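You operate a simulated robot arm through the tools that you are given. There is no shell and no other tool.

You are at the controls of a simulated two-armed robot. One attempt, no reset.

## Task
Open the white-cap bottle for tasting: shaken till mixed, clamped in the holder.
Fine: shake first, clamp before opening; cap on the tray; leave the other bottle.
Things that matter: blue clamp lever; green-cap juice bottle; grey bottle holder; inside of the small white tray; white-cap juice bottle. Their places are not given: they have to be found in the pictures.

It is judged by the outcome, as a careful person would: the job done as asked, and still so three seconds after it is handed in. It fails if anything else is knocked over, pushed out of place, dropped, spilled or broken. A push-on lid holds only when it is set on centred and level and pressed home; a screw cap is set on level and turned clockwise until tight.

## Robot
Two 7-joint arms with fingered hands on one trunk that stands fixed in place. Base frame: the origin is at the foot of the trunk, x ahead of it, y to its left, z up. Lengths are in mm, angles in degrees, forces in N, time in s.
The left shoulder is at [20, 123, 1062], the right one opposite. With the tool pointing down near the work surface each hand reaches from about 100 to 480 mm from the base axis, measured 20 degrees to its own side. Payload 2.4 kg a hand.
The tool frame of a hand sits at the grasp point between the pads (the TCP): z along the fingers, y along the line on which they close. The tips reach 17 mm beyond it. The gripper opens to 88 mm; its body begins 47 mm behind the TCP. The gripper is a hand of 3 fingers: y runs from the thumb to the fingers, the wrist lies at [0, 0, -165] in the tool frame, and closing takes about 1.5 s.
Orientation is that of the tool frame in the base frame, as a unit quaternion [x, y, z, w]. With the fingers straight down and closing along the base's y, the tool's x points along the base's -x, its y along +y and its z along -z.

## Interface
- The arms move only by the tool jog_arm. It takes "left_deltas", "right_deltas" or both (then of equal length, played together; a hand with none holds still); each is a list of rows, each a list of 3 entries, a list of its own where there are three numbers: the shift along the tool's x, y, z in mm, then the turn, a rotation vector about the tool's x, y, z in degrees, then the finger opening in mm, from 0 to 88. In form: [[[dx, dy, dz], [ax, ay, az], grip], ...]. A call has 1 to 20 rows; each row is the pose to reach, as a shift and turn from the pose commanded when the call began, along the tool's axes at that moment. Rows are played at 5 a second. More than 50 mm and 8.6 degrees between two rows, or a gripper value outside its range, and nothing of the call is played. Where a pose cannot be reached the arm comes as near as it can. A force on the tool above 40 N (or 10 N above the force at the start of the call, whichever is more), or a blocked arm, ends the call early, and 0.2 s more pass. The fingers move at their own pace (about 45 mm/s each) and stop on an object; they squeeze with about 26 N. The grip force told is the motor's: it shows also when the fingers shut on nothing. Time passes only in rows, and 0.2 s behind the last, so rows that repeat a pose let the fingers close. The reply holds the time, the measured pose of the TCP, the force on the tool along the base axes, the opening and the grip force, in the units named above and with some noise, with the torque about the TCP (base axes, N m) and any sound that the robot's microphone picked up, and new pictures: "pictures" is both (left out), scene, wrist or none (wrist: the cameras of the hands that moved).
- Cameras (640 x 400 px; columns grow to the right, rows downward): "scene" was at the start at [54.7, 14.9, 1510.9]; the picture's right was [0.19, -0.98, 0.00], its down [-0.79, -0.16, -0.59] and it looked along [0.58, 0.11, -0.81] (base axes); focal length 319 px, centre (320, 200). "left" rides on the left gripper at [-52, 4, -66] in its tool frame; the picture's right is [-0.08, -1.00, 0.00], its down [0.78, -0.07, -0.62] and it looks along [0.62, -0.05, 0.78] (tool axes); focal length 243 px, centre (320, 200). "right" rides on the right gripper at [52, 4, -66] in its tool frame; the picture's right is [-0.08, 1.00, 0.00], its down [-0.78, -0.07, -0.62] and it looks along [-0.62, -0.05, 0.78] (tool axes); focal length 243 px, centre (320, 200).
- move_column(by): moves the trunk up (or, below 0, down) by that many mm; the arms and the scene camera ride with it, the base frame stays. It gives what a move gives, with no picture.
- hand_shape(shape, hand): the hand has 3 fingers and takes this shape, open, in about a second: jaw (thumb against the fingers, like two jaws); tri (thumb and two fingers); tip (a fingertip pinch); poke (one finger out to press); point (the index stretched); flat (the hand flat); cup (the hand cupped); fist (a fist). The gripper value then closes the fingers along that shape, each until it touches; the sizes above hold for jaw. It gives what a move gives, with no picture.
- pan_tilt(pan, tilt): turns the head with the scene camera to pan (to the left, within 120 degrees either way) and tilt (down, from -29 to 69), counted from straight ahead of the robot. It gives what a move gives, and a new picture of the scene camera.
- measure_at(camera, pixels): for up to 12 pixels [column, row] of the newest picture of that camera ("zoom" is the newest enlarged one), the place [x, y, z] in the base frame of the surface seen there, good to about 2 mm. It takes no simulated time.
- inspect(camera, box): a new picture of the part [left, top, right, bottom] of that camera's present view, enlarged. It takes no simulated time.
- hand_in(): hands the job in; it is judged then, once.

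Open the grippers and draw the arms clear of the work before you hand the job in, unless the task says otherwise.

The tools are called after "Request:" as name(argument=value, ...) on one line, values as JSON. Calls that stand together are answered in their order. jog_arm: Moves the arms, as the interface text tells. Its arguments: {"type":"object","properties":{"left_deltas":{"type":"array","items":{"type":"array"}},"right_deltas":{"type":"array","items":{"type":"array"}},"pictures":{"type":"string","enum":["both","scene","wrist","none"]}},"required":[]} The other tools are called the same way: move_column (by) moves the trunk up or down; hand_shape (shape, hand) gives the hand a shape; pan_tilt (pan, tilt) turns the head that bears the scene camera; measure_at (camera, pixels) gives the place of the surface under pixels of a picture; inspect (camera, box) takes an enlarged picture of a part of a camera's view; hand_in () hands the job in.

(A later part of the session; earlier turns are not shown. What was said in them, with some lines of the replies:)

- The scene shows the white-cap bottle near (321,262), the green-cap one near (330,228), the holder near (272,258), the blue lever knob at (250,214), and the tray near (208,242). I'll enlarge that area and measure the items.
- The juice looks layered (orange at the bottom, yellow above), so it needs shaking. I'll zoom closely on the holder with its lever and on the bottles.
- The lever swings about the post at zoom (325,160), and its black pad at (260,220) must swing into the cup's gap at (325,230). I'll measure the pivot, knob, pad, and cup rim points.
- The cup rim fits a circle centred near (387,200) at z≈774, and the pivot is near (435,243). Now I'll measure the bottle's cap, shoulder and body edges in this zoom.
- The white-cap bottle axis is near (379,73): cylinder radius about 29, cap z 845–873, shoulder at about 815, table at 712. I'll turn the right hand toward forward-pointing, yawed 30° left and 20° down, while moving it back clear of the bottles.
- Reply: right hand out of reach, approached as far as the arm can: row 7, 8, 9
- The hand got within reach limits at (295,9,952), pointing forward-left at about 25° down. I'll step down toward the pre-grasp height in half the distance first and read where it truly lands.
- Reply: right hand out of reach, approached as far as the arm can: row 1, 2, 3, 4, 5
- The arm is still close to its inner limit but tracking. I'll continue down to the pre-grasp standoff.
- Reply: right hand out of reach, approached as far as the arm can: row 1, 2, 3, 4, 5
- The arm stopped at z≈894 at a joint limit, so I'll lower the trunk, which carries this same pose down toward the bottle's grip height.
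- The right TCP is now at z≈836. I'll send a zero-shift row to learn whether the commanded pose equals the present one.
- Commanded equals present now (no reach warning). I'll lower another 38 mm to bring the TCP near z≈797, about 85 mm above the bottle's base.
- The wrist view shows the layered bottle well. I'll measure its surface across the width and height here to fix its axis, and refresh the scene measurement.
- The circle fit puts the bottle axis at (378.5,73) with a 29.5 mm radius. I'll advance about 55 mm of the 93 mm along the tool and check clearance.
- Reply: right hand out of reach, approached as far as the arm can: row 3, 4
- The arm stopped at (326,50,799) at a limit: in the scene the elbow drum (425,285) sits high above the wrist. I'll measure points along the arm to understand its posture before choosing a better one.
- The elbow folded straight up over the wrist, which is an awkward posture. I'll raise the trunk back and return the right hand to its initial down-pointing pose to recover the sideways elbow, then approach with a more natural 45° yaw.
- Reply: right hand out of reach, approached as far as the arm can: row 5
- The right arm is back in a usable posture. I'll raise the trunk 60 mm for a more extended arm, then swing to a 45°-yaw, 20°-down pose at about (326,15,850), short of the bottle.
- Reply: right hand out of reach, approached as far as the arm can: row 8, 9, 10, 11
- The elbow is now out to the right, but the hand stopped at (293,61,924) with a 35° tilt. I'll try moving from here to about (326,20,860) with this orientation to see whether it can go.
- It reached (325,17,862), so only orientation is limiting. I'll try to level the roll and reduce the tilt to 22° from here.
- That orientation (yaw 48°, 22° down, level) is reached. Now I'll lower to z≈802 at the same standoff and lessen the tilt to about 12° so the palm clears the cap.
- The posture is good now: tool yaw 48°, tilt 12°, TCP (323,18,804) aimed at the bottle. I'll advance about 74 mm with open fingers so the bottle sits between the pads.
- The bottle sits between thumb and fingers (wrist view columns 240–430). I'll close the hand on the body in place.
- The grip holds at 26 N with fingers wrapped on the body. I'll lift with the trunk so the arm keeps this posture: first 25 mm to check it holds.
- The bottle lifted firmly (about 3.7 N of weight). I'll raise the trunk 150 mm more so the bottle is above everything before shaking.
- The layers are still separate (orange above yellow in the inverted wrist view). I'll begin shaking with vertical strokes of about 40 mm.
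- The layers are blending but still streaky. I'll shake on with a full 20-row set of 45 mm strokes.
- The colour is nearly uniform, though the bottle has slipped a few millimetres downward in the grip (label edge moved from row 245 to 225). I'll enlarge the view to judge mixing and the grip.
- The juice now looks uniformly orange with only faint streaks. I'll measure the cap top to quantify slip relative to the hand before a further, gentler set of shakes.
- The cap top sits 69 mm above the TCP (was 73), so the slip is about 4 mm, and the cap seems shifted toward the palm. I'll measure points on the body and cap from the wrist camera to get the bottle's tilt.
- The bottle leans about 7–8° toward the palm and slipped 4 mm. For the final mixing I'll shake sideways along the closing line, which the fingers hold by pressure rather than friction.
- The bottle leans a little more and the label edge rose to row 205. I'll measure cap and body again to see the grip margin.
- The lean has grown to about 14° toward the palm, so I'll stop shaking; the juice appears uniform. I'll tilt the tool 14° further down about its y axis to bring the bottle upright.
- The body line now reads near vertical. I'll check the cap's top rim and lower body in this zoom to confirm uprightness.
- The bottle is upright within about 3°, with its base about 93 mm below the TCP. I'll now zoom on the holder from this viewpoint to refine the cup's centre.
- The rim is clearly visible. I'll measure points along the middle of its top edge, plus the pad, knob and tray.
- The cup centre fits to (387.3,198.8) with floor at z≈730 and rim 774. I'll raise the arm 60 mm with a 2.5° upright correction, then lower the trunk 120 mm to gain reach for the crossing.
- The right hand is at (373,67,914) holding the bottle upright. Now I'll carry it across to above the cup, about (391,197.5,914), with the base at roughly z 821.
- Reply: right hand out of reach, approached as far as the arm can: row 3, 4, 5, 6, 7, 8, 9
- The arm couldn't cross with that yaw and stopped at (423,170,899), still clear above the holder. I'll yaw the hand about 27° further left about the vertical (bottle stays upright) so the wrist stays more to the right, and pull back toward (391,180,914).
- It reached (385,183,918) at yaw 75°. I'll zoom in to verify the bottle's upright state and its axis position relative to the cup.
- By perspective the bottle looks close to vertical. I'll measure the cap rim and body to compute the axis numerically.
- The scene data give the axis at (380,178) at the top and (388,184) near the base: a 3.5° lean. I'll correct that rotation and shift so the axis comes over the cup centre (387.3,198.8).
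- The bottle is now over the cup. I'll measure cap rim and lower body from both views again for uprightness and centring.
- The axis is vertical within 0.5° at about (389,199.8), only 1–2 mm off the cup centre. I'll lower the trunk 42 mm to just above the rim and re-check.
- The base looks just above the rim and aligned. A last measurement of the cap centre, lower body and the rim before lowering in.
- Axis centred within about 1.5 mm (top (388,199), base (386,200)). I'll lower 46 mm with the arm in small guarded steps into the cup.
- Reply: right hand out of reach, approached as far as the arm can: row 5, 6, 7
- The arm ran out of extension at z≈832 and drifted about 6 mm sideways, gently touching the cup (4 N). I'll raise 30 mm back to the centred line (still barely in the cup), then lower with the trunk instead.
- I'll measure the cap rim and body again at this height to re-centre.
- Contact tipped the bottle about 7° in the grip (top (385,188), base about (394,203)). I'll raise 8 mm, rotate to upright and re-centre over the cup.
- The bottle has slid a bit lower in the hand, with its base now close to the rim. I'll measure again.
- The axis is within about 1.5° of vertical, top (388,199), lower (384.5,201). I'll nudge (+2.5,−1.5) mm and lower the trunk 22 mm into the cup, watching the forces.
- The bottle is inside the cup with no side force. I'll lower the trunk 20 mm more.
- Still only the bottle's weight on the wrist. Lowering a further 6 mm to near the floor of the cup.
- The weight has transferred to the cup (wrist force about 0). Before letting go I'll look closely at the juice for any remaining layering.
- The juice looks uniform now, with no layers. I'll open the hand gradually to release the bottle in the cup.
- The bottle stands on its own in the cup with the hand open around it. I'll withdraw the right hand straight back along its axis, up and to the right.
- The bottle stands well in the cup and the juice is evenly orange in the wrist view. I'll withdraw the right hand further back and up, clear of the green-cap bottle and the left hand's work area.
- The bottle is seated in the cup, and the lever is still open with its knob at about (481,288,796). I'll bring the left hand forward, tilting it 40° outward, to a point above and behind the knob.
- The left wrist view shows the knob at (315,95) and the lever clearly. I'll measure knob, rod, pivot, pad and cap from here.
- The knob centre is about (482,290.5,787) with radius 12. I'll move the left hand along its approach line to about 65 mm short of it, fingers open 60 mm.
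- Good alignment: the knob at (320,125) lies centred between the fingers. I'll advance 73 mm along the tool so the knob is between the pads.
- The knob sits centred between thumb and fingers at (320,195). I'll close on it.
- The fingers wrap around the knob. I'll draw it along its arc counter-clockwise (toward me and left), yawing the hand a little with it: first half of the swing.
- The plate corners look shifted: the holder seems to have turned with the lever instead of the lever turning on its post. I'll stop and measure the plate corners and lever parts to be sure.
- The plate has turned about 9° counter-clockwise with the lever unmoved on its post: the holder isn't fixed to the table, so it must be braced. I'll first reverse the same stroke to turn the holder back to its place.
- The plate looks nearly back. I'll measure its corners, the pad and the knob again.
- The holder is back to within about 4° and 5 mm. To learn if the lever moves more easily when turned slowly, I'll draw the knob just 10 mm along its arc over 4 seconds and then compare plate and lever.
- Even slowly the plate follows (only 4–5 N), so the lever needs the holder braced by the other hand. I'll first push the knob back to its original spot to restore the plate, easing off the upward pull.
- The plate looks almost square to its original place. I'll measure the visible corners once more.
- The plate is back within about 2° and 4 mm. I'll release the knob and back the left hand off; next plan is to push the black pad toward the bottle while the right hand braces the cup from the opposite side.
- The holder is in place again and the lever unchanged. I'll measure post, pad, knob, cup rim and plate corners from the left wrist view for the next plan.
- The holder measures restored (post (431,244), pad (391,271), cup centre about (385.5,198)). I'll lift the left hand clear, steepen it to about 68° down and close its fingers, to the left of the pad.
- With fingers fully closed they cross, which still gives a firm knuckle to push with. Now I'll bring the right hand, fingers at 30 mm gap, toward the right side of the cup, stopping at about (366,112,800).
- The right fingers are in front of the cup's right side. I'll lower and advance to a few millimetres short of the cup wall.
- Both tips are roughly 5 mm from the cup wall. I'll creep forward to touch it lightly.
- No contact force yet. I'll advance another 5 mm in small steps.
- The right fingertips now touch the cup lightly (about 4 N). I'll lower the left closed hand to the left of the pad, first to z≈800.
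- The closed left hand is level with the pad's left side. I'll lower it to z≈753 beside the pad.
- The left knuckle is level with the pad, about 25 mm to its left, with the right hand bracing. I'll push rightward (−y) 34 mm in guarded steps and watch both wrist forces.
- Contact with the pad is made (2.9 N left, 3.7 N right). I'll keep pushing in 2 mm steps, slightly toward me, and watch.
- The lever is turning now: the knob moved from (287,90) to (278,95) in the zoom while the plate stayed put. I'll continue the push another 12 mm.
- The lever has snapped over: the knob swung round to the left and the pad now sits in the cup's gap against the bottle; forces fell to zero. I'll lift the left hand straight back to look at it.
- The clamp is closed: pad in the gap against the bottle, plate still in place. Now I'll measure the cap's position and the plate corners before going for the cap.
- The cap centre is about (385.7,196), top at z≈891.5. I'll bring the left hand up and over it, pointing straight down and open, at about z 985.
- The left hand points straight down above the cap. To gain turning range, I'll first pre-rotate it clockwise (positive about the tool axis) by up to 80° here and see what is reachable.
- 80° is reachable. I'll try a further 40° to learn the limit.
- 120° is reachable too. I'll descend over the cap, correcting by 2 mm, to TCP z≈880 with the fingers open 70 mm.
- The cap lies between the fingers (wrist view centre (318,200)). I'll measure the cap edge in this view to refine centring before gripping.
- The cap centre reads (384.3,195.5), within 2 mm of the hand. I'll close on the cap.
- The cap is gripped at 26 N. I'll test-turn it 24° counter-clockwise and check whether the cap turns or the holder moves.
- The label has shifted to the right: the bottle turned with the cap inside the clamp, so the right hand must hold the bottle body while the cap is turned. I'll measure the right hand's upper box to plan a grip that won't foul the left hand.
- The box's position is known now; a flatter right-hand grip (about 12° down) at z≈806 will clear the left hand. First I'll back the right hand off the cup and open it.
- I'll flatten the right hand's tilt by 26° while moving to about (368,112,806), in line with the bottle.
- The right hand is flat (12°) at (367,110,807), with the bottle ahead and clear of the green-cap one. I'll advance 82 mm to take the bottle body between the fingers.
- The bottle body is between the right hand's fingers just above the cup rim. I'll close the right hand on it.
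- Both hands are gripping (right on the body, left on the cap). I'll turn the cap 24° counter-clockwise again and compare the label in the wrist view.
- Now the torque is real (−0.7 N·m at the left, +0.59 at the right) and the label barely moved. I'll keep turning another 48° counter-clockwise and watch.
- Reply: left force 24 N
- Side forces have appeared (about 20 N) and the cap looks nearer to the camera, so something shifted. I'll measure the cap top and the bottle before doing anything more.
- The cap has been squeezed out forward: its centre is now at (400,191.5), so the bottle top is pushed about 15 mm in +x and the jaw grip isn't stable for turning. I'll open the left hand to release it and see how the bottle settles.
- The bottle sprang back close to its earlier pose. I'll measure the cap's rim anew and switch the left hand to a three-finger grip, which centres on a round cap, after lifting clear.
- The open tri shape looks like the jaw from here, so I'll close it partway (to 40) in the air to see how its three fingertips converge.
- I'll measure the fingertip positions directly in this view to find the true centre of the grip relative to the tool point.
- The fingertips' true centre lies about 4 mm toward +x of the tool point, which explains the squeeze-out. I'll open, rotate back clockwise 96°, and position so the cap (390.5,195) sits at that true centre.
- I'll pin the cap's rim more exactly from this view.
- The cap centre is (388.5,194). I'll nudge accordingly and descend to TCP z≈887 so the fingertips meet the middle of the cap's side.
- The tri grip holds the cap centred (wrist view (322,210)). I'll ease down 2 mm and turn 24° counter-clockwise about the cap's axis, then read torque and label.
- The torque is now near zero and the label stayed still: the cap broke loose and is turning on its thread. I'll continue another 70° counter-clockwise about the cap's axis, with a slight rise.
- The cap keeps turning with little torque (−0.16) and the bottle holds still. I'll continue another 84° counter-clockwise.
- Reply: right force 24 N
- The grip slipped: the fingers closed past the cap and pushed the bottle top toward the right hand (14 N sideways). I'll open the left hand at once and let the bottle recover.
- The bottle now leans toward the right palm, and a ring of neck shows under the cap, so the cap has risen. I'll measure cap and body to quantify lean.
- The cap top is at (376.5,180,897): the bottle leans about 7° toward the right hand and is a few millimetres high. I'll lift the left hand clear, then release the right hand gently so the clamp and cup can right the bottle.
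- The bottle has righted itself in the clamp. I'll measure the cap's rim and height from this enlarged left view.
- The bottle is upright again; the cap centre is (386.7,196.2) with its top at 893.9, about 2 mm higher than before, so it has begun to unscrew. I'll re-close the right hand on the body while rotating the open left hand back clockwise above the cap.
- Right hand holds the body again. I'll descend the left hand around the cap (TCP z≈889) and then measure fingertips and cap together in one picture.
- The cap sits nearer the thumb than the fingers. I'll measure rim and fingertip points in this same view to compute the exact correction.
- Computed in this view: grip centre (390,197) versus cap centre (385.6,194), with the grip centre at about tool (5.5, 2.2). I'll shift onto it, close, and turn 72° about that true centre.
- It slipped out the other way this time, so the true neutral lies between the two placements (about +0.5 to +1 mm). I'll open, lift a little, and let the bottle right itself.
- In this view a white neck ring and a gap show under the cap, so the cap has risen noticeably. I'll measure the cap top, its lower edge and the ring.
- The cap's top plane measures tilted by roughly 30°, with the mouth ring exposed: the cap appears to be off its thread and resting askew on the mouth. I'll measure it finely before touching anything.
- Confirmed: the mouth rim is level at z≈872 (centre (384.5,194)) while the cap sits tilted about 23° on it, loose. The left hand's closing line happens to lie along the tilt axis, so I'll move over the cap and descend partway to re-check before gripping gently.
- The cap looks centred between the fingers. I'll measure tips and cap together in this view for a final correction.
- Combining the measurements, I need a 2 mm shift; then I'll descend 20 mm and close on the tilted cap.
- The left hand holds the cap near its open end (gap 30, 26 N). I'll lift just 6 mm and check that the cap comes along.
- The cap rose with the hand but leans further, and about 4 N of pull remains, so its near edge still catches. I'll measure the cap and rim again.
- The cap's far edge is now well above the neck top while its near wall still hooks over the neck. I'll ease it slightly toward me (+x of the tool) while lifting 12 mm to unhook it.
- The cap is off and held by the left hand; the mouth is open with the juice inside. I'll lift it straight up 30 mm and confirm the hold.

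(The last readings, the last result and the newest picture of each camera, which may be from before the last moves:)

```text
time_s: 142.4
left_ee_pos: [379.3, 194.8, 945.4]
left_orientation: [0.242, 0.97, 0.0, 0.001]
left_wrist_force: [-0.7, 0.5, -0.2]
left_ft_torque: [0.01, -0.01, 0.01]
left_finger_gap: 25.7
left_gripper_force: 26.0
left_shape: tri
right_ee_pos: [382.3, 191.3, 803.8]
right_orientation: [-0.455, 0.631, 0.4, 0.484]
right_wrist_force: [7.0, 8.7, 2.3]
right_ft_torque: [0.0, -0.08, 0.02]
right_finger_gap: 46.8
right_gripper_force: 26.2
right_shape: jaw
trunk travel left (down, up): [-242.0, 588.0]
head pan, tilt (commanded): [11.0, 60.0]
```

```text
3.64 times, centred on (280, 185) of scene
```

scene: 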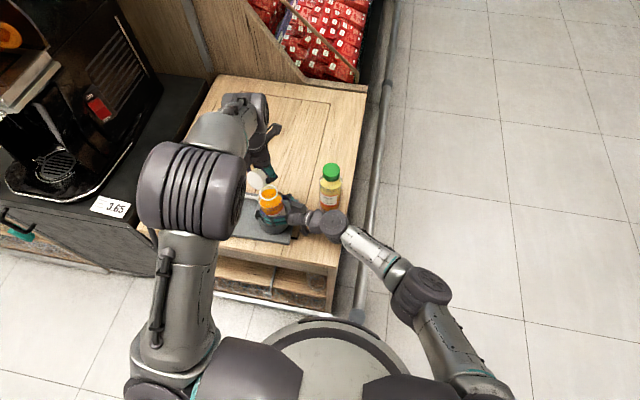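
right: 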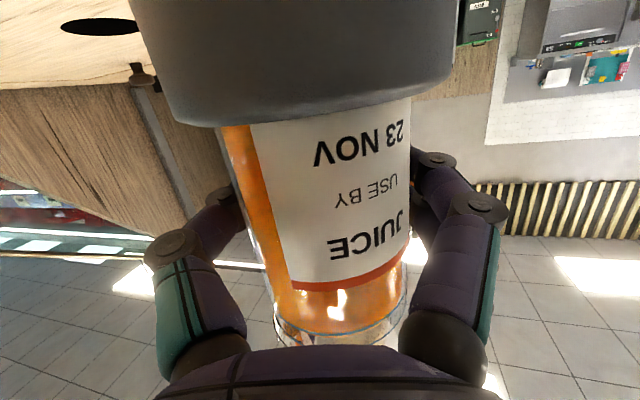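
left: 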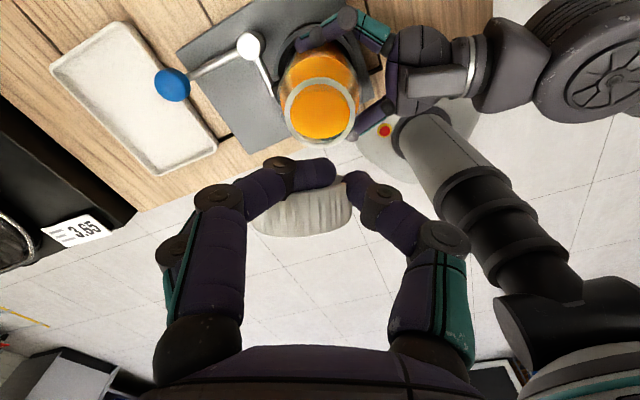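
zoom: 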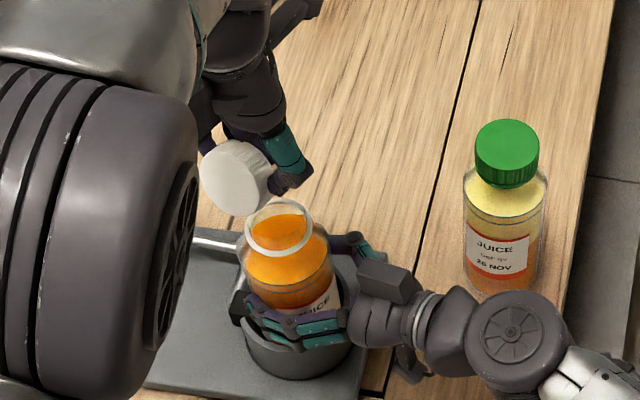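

The cap is held securely enough, turned on edge. I'll carry it slowly toward the tray side at the same height, turning the hand about 38° counter-clockwise on the way.

Request:
jog_arm(left_deltas=[[[5, 8, -4], [0, 0, -3], 0], [[12, 19, -8], [0, 0, -7], 0], [[20, 32, -10], [0, 0, -12], 0], [[29, 47, -10], [0, 0, -17], 0], [[38, 62, -10], [0, 0, -22], 0], [[47, 76, -10], [0, 0, -27], 0], [[56, 90, -10], [0, 0, -31], 0], [[64, 103, -10], [0, 0, -35], 0], [[71, 115, -10], [0, 0, -38], 0], [[71, 115, -10], [0, 0, -38], 0]], pictures="both")

Request:
inspect(camera="left", box=[160, 100, 480, 320])

Request:
inspect(camera="scene", box=[180, 130, 330, 250])

```text
time_s: 144.6
left_ee_pos: [370.3, 330.5, 954.4]
left_orientation: [-0.088, 0.996, -0.001, -0.001]
left_wrist_force: [0.4, 0.2, 0.6]
left_ft_torque: [0.01, -0.01, 0.0]
left_finger_gap: 25.1
left_gripper_force: 25.9
left_shape: tri
right_ee_pos: [382.8, 190.3, 805.1]
right_orientation: [-0.455, 0.632, 0.4, 0.484]
right_wrist_force: [6.1, 7.6, 2.5]
right_ft_torque: [0.01, -0.08, 0.03]
right_finger_gap: 46.7
right_gripper_force: 26.0
right_shape: jaw
trunk travel left (down, up): [-242.0, 588.0]
head pan, tilt (commanded): [11.0, 60.0]
```

scene: 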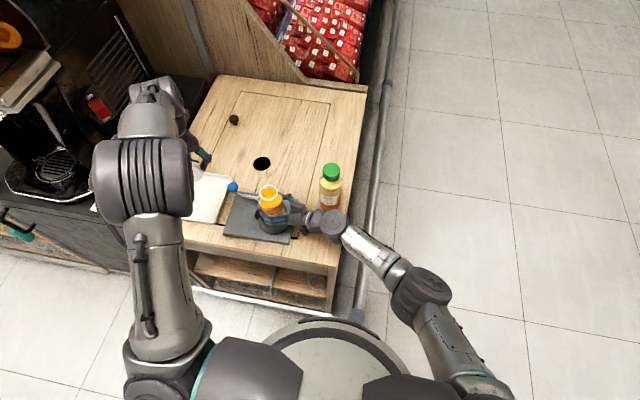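
left: 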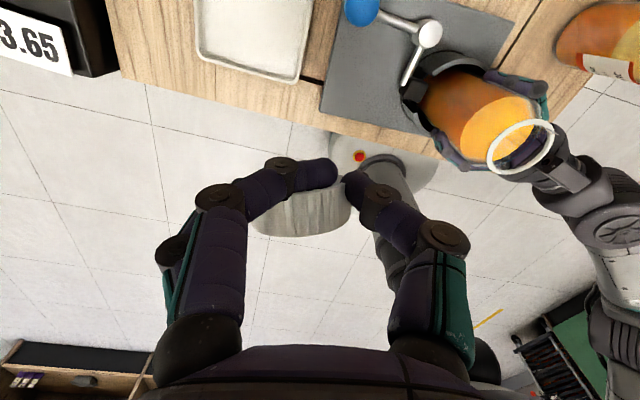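

```text
1.82 times, centred on (320, 210) of left
```

zoom: 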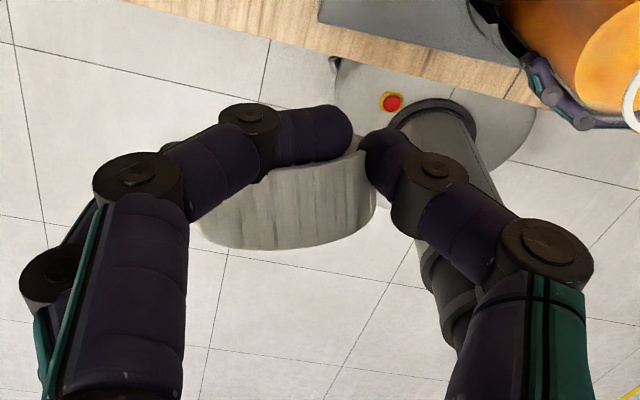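

```text
3.33 times, centred on (255, 190) of scene
```

zoom: 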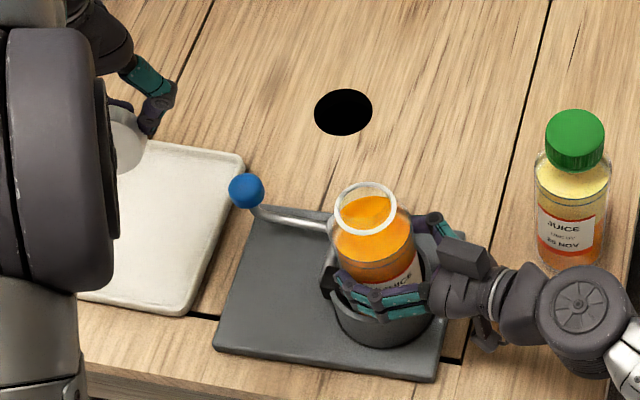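

The cap is still held. I'll now tilt the hand 50° forward while moving over the tray to about (415,390,820), which turns the cap's flat top downward.

Request:
jog_arm(left_deltas=[[[-3, 3, 5], [0, -4, 0], 0], [[-8, 8, 16], [0, -9, 0], 0], [[-14, 13, 30], [0, -14, 0], 0], [[-20, 19, 45], [0, -19, 0], 0], [[-26, 25, 60], [0, -24, 0], 0], [[-32, 31, 76], [0, -30, 0], 0], [[-38, 36, 92], [0, -36, 0], 0], [[-44, 41, 107], [0, -41, 0], 0], [[-50, 46, 121], [0, -46, 0], 0], [[-54.4, 50.8, 134], [0, -50, 0], 0], [[-54.4, 50.8, 134], [0, -50, 0], 0]], pictures="both")

Request:
inspect(camera="left", box=[120, 60, 520, 320])

Request:
inspect(camera="scene", box=[150, 130, 300, 250])

```text
time_s: 147.0
left_ee_pos: [416.1, 390.4, 823.2]
left_orientation: [-0.079, 0.903, 0.037, 0.421]
left_wrist_force: [-0.1, -0.4, 0.2]
left_ft_torque: [0.01, 0.01, -0.01]
left_finger_gap: 25.6
left_gripper_force: 26.2
left_shape: tri
right_ee_pos: [383.9, 191.7, 805.0]
right_orientation: [-0.455, 0.632, 0.4, 0.483]
right_wrist_force: [5.6, 7.2, 2.6]
right_ft_torque: [-0.02, -0.08, 0.02]
right_finger_gap: 46.5
right_gripper_force: 26.6
right_shape: jaw
trunk travel left (down, up): [-242.0, 588.0]
head pan, tilt (commanded): [11.0, 60.0]
```

scene: 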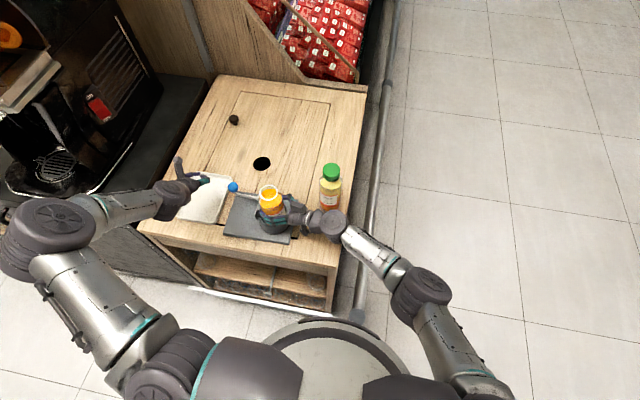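
left: 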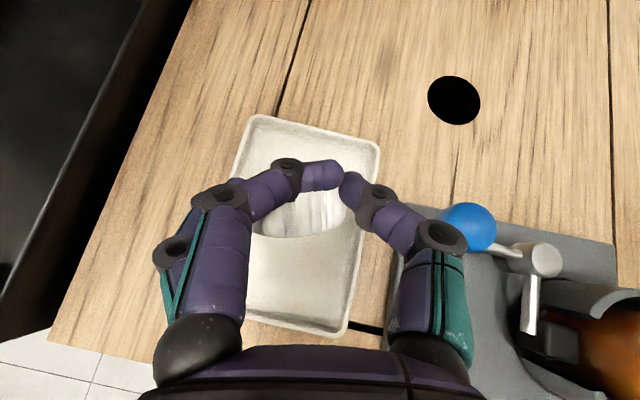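

```text
1.54 times, centred on (320, 190) of left
```

zoom: 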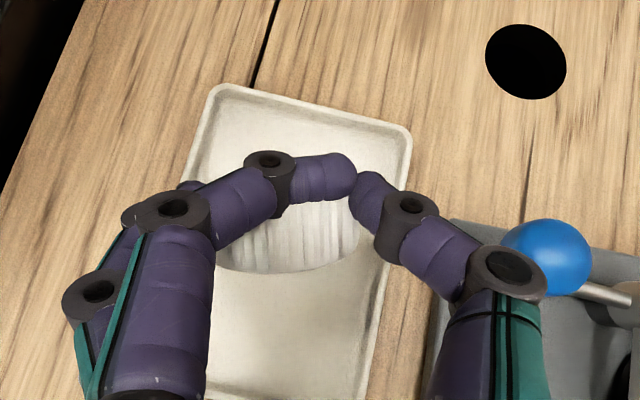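

```text
3.33 times, centred on (225, 190) of scene
```

zoom: 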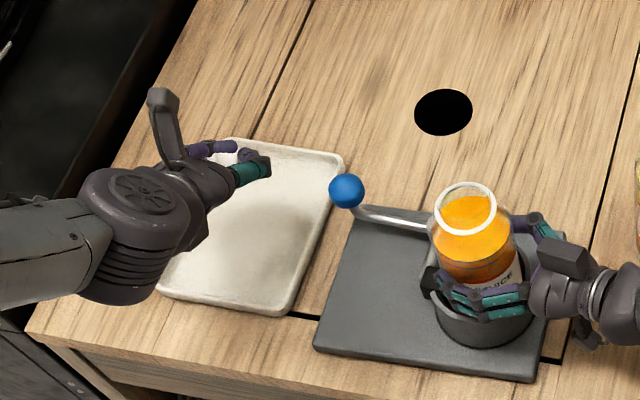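

The cap is above the tray. I'll measure the cap's points and the tray's interior to set the lowering distance.

Request:
measure_at(camera="left", pixels=[[305, 225], [265, 232], [338, 225], [305, 236], [320, 205], [290, 270], [330, 320], [265, 125], [375, 155], [350, 325], [250, 300], [340, 195]])

```text
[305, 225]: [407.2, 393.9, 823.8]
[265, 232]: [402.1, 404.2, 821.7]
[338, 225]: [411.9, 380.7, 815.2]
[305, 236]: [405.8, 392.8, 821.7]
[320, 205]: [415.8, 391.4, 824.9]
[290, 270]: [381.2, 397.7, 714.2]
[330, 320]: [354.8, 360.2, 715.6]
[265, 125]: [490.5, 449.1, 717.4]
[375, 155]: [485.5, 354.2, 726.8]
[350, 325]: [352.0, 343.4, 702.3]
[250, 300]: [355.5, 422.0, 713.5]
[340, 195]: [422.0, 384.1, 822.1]
```

The cap hangs with its top facing back and slightly down; its lowest point is about 39 mm below the TCP. I'll lower 46 mm while tilting 12° more so that the top faces further down.

Request:
jog_arm(left_deltas=[[[4.4, 0, 3.7], [0, -1.5, 0], 0], [[8.8, 0, 7.4], [0, -3, 0], 0], [[13.2, 0, 11.1], [0, -4.5, 0], 0], [[17.6, 0, 14.8], [0, -6, 0], 0], [[22, 0, 18.5], [0, -7.5, 0], 0], [[26.4, 0, 22.2], [0, -9, 0], 0], [[30.8, 0, 25.9], [0, -10.5, 0], 0], [[35.2, 0, 29.6], [0, -12, 0], 0], [[35.2, 0, 29.6], [0, -12, 0], 0]], pictures="both")

Request:
inspect(camera="left", box=[160, 80, 460, 300])

Request:
inspect(camera="scene", box=[150, 140, 270, 250])

```text
time_s: 149.0
left_ee_pos: [414.5, 387.0, 774.8]
left_orientation: [-0.074, 0.853, 0.044, 0.514]
left_wrist_force: [-0.4, 0.6, 0.3]
left_ft_torque: [0.01, 0.01, -0.01]
left_finger_gap: 25.6
left_gripper_force: 25.6
left_shape: tri
right_ee_pos: [383.5, 191.6, 804.2]
right_orientation: [-0.455, 0.631, 0.401, 0.484]
right_wrist_force: [5.5, 6.8, 2.2]
right_ft_torque: [-0.01, -0.06, 0.04]
right_finger_gap: 46.6
right_gripper_force: 25.6
right_shape: jaw
trunk travel left (down, up): [-242.0, 588.0]
head pan, tilt (commanded): [11.0, 60.0]
```

scene: 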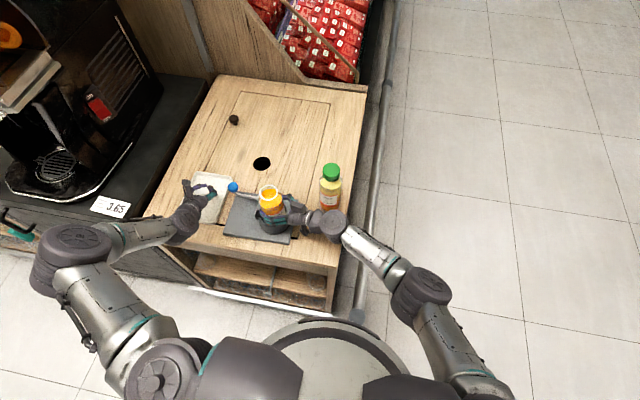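
left: 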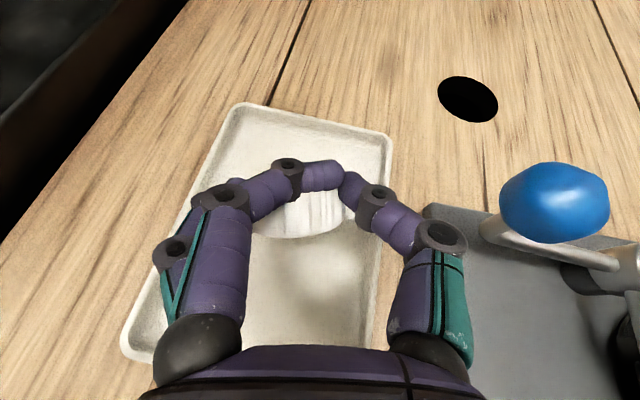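

```text
1.82 times, centred on (310, 190) of left
```

zoom: 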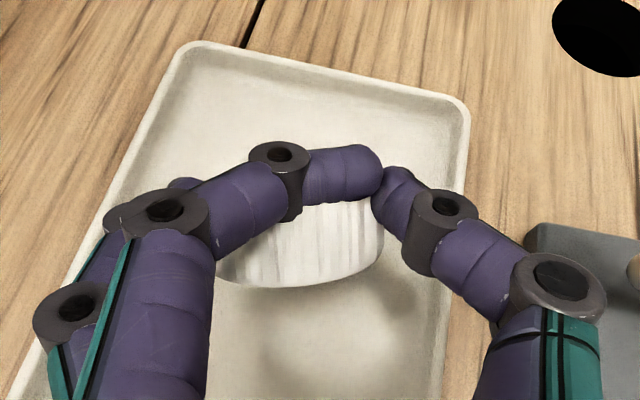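

```text
3.64 times, centred on (210, 195) of scene
```

zoom: 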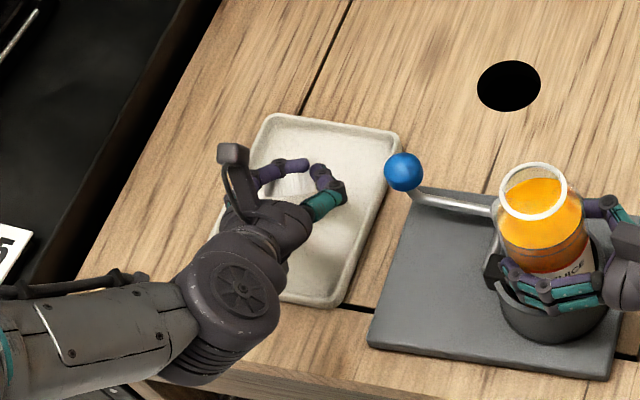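

I'll check the cap's height over the tray floor once more from this view.

Request:
measure_at(camera="zoom", pixels=[[310, 230], [310, 280], [240, 280], [360, 270], [345, 210], [375, 240], [300, 340], [390, 300], [420, 380], [280, 120]])

```text
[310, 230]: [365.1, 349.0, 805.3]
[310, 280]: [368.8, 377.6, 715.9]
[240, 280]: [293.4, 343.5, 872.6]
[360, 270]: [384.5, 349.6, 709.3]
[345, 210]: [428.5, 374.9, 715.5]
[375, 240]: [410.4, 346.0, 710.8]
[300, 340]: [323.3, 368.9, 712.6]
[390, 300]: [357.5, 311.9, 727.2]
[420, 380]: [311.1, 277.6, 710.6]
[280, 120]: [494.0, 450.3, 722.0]
```

Those fell on the scene zoom; I'll use the left camera's own pixels for the cap.

Request:
measure_at(camera="left", pixels=[[305, 210], [305, 225], [300, 235], [265, 232], [335, 228], [325, 200], [300, 260], [330, 250], [275, 222]])

```text
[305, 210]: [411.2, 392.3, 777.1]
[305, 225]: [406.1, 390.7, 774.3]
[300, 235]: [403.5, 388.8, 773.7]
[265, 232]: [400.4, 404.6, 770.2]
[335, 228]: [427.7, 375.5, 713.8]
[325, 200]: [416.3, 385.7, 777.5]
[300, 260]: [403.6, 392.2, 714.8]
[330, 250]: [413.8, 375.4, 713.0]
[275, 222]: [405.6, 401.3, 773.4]
```

The cap's lowest rim is about 21 mm above the tray floor. I'll lower 17 mm in small steps.

Request:
jog_arm(left_deltas=[[[3, 0, 1.6], [0, 0, 0], 0], [[6, 0, 3.2], [0, 0, 0], 0], [[9, 0, 4.8], [0, 0, 0], 0], [[12, 0, 6.4], [0, 0, 0], 0], [[15, 0, 8], [0, 0, 0], 0], [[15, 0, 8], [0, 0, 0], 0]], pictures="both")

Request:
measure_at(camera="left", pixels=[[305, 210], [305, 225], [300, 235], [265, 232], [325, 200], [300, 260], [275, 222]])

Request:
inspect(camera="left", box=[200, 120, 420, 280])

```text
time_s: 150.4
left_ee_pos: [417.0, 388.6, 756.6]
left_orientation: [-0.075, 0.854, 0.045, 0.513]
left_wrist_force: [0.1, -0.3, -0.1]
left_ft_torque: [-0.05, -0.04, -0.01]
left_finger_gap: 25.3
left_gripper_force: 26.3
left_shape: tri
right_ee_pos: [383.4, 190.7, 804.2]
right_orientation: [-0.455, 0.631, 0.401, 0.484]
right_wrist_force: [5.5, 6.6, 2.2]
right_ft_torque: [0.03, -0.07, -0.01]
right_finger_gap: 46.8
right_gripper_force: 26.0
right_shape: jaw
trunk travel left (down, up): [-242.0, 588.0]
head pan, tilt (commanded): [11.0, 60.0]
```

scene: 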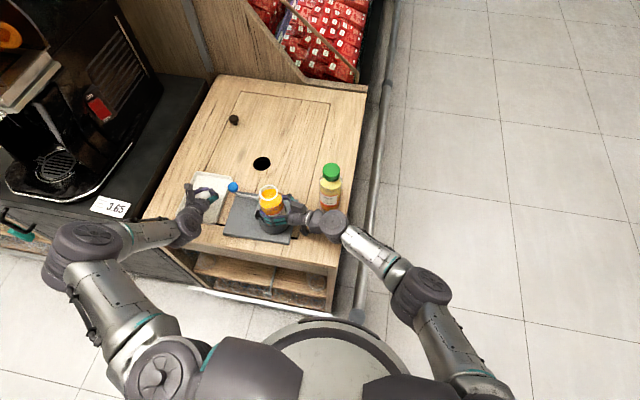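
left: 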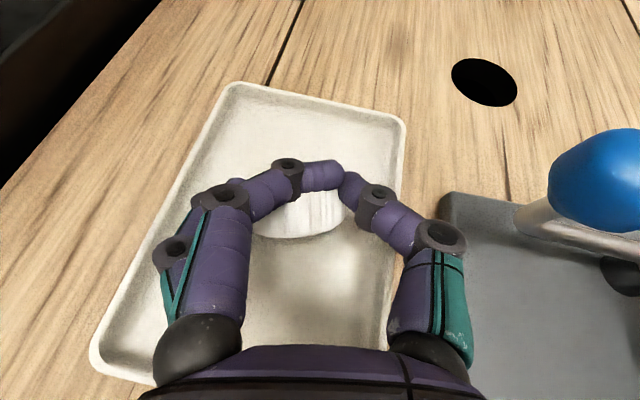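

```text
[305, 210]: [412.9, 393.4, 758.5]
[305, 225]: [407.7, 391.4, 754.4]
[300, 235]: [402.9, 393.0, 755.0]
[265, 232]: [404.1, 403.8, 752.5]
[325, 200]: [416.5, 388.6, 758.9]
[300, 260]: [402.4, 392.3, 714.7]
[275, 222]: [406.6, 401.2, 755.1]
```

```text
2.50 times, centred on (310, 200) of left
```

zoom: 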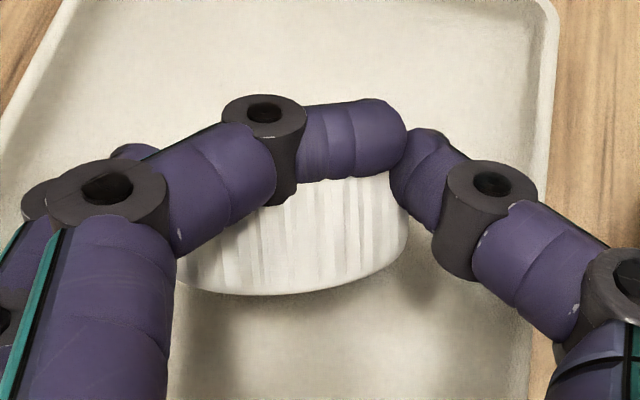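

The cap's rim is now about 4 mm above the tray floor. I'll lower 3 mm more and open the fingers slowly to 60 mm to set it down.

Request:
jog_arm(left_deltas=[[[1.3, 0, 0.7], [0, 0, 0], 0], [[2.6, 0, 1.4], [0, 0, 0], 0], [[2.6, 0, 1.4], [0, 0, 0], 28], [[2.6, 0, 1.4], [0, 0, 0], 32], [[2.6, 0, 1.4], [0, 0, 0], 38], [[2.6, 0, 1.4], [0, 0, 0], 45], [[2.6, 0, 1.4], [0, 0, 0], 52], [[2.6, 0, 1.4], [0, 0, 0], 60], [[2.6, 0, 1.4], [0, 0, 0], 60], [[2.6, 0, 1.4], [0, 0, 0], 60]], pictures="both")

Request:
inspect(camera="left", box=[160, 100, 460, 320])

Request:
inspect(camera="scene", box=[150, 140, 270, 250])

```text
time_s: 152.6
left_ee_pos: [415.2, 389.2, 754.3]
left_orientation: [-0.074, 0.854, 0.044, 0.513]
left_wrist_force: [0.0, 0.1, 0.0]
left_ft_torque: [0.02, 0.0, 0.0]
left_finger_gap: 59.8
left_gripper_force: 0.0
left_shape: tri
right_ee_pos: [382.7, 193.4, 805.1]
right_orientation: [-0.455, 0.631, 0.4, 0.484]
right_wrist_force: [5.2, 7.7, 2.8]
right_ft_torque: [0.0, -0.15, 0.01]
right_finger_gap: 46.8
right_gripper_force: 25.9
right_shape: jaw
trunk travel left (down, up): [-242.0, 588.0]
head pan, tilt (commanded): [11.0, 60.0]
```

scene: 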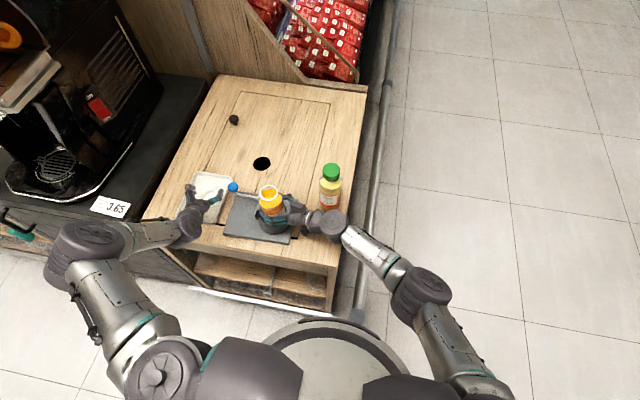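
left: 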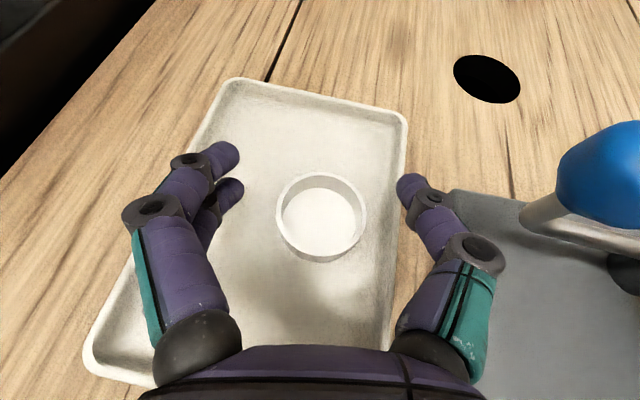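

```text
1.82 times, centred on (310, 210) of left
```

zoom: 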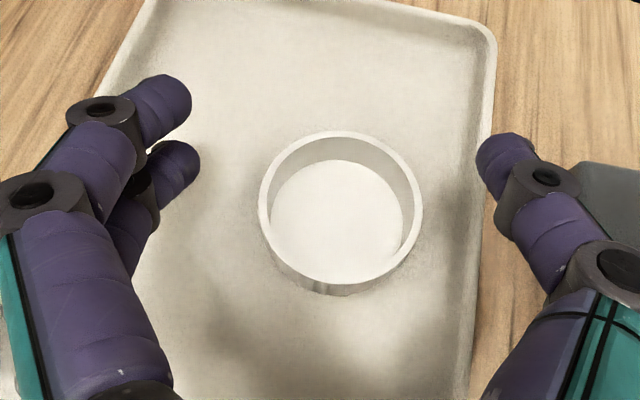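

```text
3.64 times, centred on (210, 195) of scene
```

zoom: 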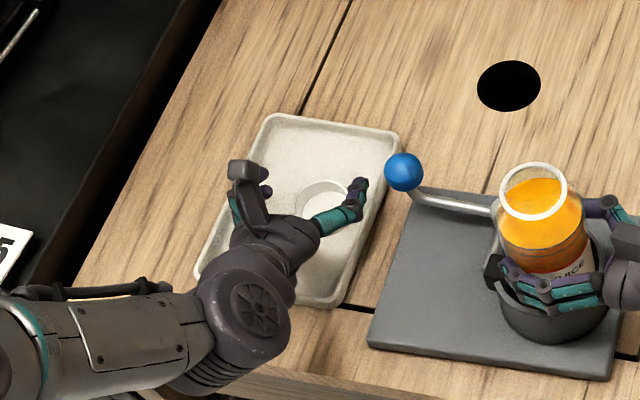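

The cap lies flat in the tray, upside down. I'll raise the left hand straight up and then draw it back clear of everything.

Request:
jog_arm(left_deltas=[[[-9, 0, -5], [0, 0, 0], 60], [[-22, 0, -12], [0, 0, 0], 60], [[-40, 0, -21], [0, 0, 0], 60], [[-62, 0, -33], [0, 0, 0], 60], [[-84, 0, -45], [0, 0, 0], 60], [[-106, 0, -56], [0, 0, 0], 70], [[-124, 0, -75], [0, 0, 0], 80], [[-138, 0, -100], [0, 0, 0], 88], [[-138, 0, -100], [0, 0, 0], 88]], pictures="both")

Request:
inspect(camera="scene", box=[180, 140, 350, 260])

```text
time_s: 154.6
left_ee_pos: [391.1, 384.8, 921.5]
left_orientation: [-0.075, 0.854, 0.044, 0.513]
left_wrist_force: [-0.4, -0.1, -0.5]
left_ft_torque: [0.03, 0.03, 0.01]
left_finger_gap: 87.9
left_gripper_force: 0.0
left_shape: tri
right_ee_pos: [382.7, 191.4, 804.5]
right_orientation: [-0.456, 0.631, 0.401, 0.483]
right_wrist_force: [4.7, 7.1, 2.1]
right_ft_torque: [-0.01, -0.06, 0.01]
right_finger_gap: 46.6
right_gripper_force: 25.5
right_shape: jaw
trunk travel left (down, up): [-242.0, 588.0]
head pan, tilt (commanded): [11.0, 60.0]
```

scene: 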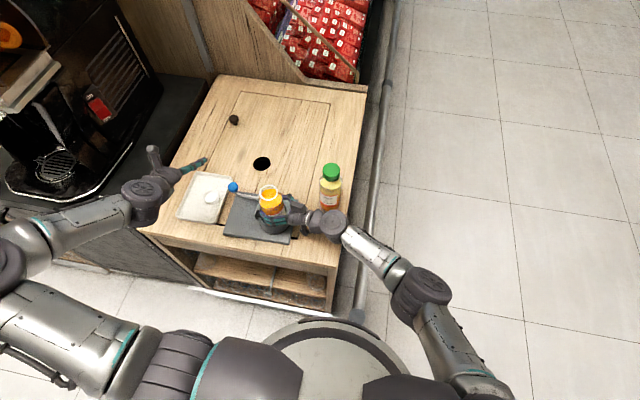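
left: 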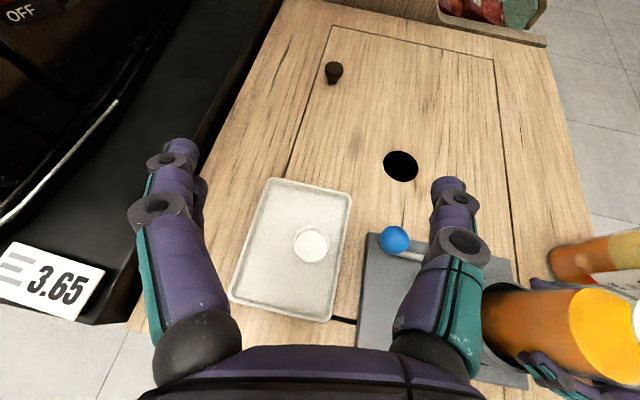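

```text
3.33 times, centred on (265, 200) of scene
```

zoom: 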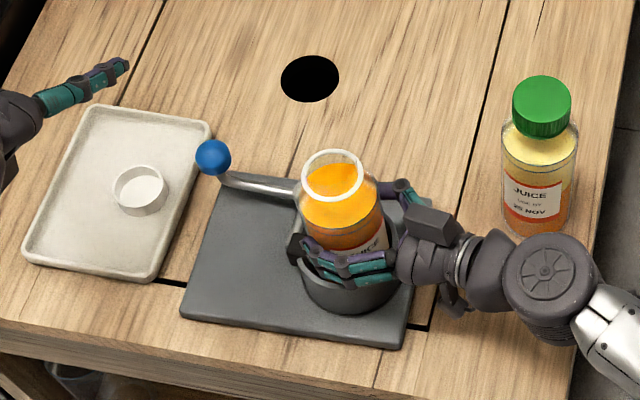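

The cap is in the tray and the left hand is clear. Now I'll slowly open the right hand to leave the bottle standing in the clamp.

Request:
jog_arm(right_deltas=[[[0, 0, 0], [0, 0, 0], 49], [[0, 0, 0], [0, 0, 0], 51], [[0, 0, 0], [0, 0, 0], 53], [[0, 0, 0], [0, 0, 0], 56], [[0, 0, 0], [0, 0, 0], 60], [[0, 0, 0], [0, 0, 0], 66], [[0, 0, 0], [0, 0, 0], 74], [[0, 0, 0], [0, 0, 0], 82], [[0, 0, 0], [0, 0, 0], 88], [[0, 0, 0], [0, 0, 0], 88]], pictures="both")

Request:
inspect(camera="scene", box=[230, 150, 330, 250])

```text
time_s: 156.8
left_ee_pos: [391.1, 386.4, 921.8]
left_orientation: [-0.074, 0.854, 0.045, 0.514]
left_wrist_force: [0.5, -1.0, 0.8]
left_ft_torque: [0.01, 0.0, -0.03]
left_finger_gap: 88.0
left_gripper_force: 0.1
left_shape: tri
right_ee_pos: [383.2, 190.9, 804.7]
right_orientation: [-0.455, 0.631, 0.401, 0.484]
right_wrist_force: [-0.5, -0.7, 0.2]
right_ft_torque: [-0.01, 0.0, -0.01]
right_finger_gap: 87.8
right_gripper_force: 0.0
right_shape: jaw
trunk travel left (down, up): [-242.0, 588.0]
head pan, tilt (commanded): [11.0, 60.0]
```

scene: 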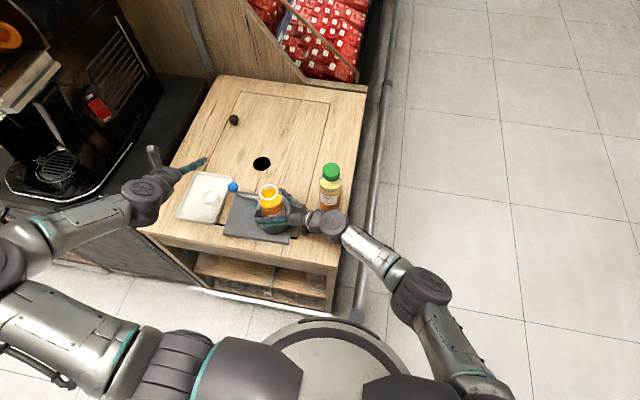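
right: 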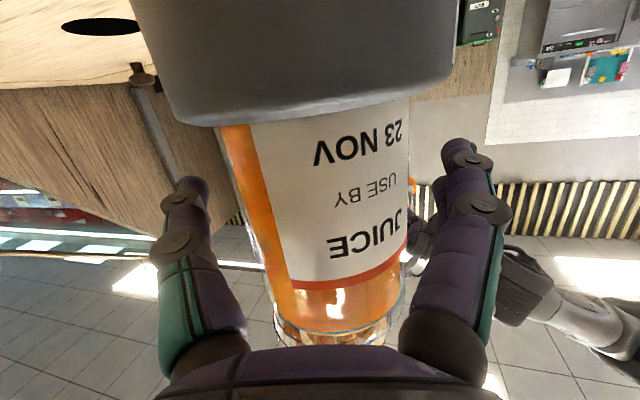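

```text
4.00 times, centred on (280, 200) of scene
```

zoom: 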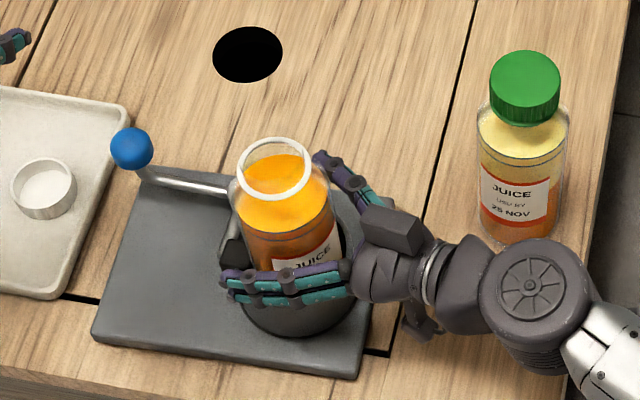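

The bottle stands upright in the clamp on its own. I'll withdraw the right hand straight back, watching the clearance to the green-cap bottle.

Request:
jog_arm(right_deltas=[[[0, 0, -12], [0, 0, 0], 88], [[0, 0, -28], [0, 0, 0], 88], [[0, 0, -46], [0, 0, 0], 88], [[0, 0, -66], [0, 0, 0], 88], [[0, 0, -88], [0, 0, 0], 80], [[0, 0, -110], [0, 0, 0], 70], [[0, 0, -135], [0, 0, 0], 60], [[0, 0, -135], [0, 0, 0], 60]], pictures="both")

Request:
inspect(camera="scene", box=[190, 140, 350, 260])

```text
time_s: 158.6
left_ee_pos: [390.5, 385.7, 923.0]
left_orientation: [-0.075, 0.854, 0.045, 0.513]
left_wrist_force: [-0.5, -0.1, 0.5]
left_ft_torque: [-0.01, 0.0, -0.01]
left_finger_gap: 87.9
left_gripper_force: 0.1
left_shape: tri
right_ee_pos: [347.1, 62.9, 833.2]
right_orientation: [-0.455, 0.631, 0.401, 0.484]
right_wrist_force: [0.4, -0.2, 0.4]
right_ft_torque: [0.02, -0.01, -0.01]
right_finger_gap: 60.2
right_gripper_force: 0.1
right_shape: jaw
trunk travel left (down, up): [-242.0, 588.0]
head pan, tilt (commanded): [11.0, 60.0]
```

scene: 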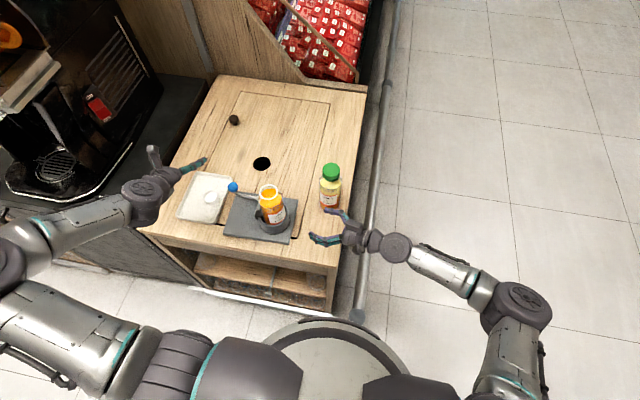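
right: 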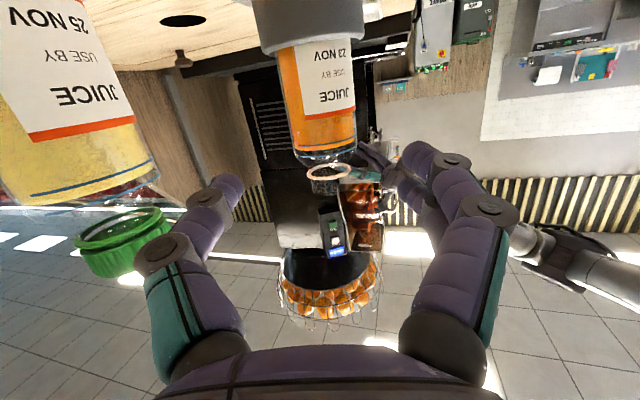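

```text
3.33 times, centred on (270, 200) of scene
```

zoom: 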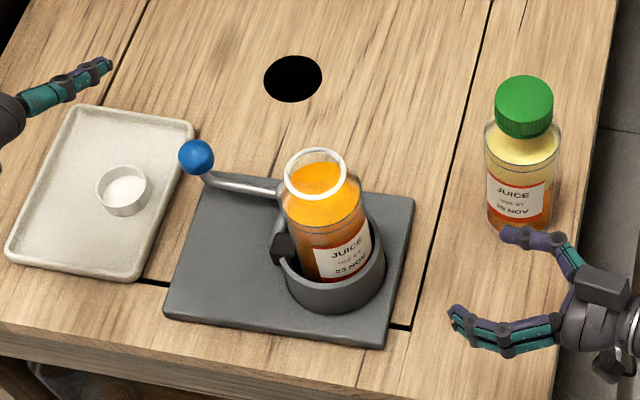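

Everything stands as wanted. I'll verify with measurements: plate corners, lever, pad, bottle mouth, cap in tray and green-cap bottle.

Request:
measure_at(camera="zoom", pixels=[[412, 200], [385, 342], [168, 313], [207, 178], [197, 155], [283, 245], [290, 170], [342, 170], [316, 151], [316, 197], [123, 190], [524, 95]])

Request:
inspect(camera="scene", box=[235, 175, 300, 245])

```text
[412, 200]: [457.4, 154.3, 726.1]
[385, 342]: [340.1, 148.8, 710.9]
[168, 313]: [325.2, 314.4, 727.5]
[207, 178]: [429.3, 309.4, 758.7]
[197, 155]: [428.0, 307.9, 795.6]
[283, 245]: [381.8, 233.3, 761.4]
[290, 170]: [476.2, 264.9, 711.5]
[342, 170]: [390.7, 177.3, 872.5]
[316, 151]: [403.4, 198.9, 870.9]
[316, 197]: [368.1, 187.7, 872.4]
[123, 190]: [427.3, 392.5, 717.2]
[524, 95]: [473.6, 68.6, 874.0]
```

```text
5.71 times, centred on (268, 210) of scene
```

zoom: 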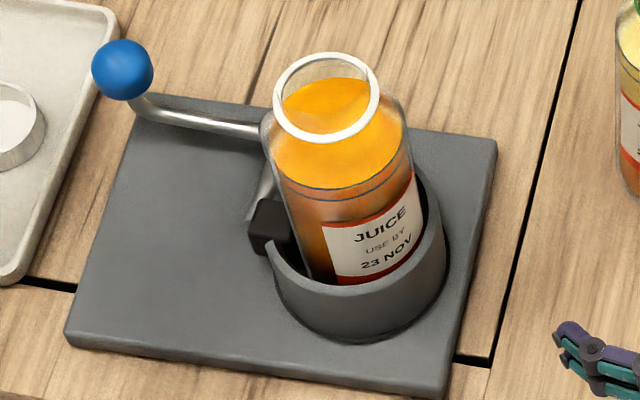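

All in place: plate back at its original corners, pad against the bottle, mouth level at z 872, cap in the tray at about (427,392). I'll draw both arms clear with open hands.

Request:
jog_arm(left_deltas=[[[-5, -5, -20], [0, 0, 0], 88], [[-10, -14, -45], [0, 0, 0], 88], [[-15, -23, -70], [0, 0, 0], 88], [[-20, -33, -98], [0, 0, 0], 88], [[-24, -43, -125], [0, 0, 0], 88], [[-24, -43, -125], [0, 0, 0], 88]], right_deltas=[[[-6, 0, -16], [0, 0, 0], 60], [[-15, 1, -32], [0, 0, 0], 70], [[-25, 2, -48], [0, 0, 0], 80], [[-35, 2.5, -63], [0, 0, 0], 88], [[-45, 3, -78], [0, 0, 0], 88], [[-45, 3, -78], [0, 0, 0], 88]], pictures="scene")

Request:
inspect(camera="scene", box=[170, 130, 350, 270])

```text
time_s: 160.0
left_ee_pos: [306.0, 329.6, 1004.7]
left_orientation: [-0.074, 0.854, 0.044, 0.512]
left_wrist_force: [0.0, 0.0, -0.5]
left_ft_torque: [0.03, 0.02, -0.01]
left_finger_gap: 87.8
left_gripper_force: 0.0
left_shape: tri
left hand out of reach, approached as far as the arm can: row 5, 6
right_ee_pos: [333.8, -4.8, 894.6]
right_orientation: [-0.456, 0.63, 0.402, 0.484]
right_wrist_force: [0.3, -0.7, 0.3]
right_ft_torque: [0.0, 0.03, -0.01]
right_finger_gap: 87.9
right_gripper_force: 0.1
right_shape: jaw
trunk travel left (down, up): [-242.0, 588.0]
head pan, tilt (commanded): [11.0, 60.0]
```

scene: 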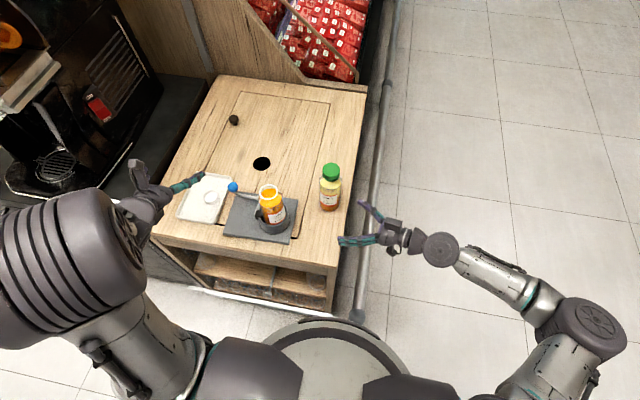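

```text
2.86 times, centred on (260, 200) of scene
```

zoom: 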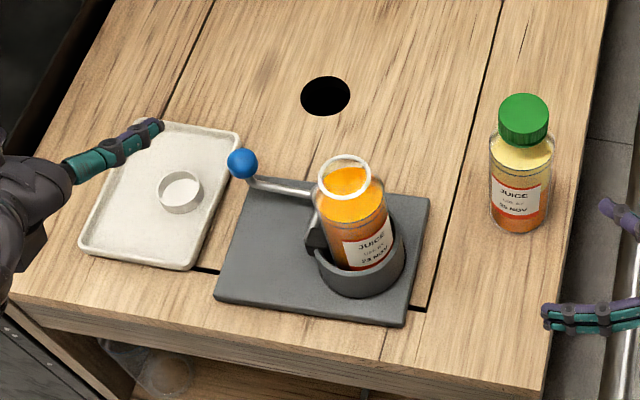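

The final view shows the bottle clamped and open, the cap inside the tray, the green-cap bottle untouched, and both arms clear with open hands. I'll hand the job in.

Request:
hand_in()

```text
The job is handed in.
```

The white-cap bottle is shaken, clamped in the holder and open, with its cap in the tray. I handed the job in and have not seen a verdict.

- **Mixing:** I shook the bottle until the layers were gone and the juice looked evenly orange. That is judged from the camera pictures only. Then it went into the holder.
- **Clamp:** the lever is closed and its pad rests against the bottle. The holder is not fixed to the table. On the first pull at the lever the whole plate turned about 9°, so I turned it back and then closed the clamp with the other hand bracing the holder. Its corners ended close to where they started.
- **Cap:** it came off messily. The bottle turned in the clamp, so I held it with the right hand. The left hand lost its grip on the cap three times. Each time the bottle was pushed over a little and came back upright when released. The cap finally slid off at an angle and now lies upside down, flat in the tray. I saw no juice spilled.
- **Green-cap bottle:** not touched, and still standing where it was.

Both hands are open and drawn back from the table.
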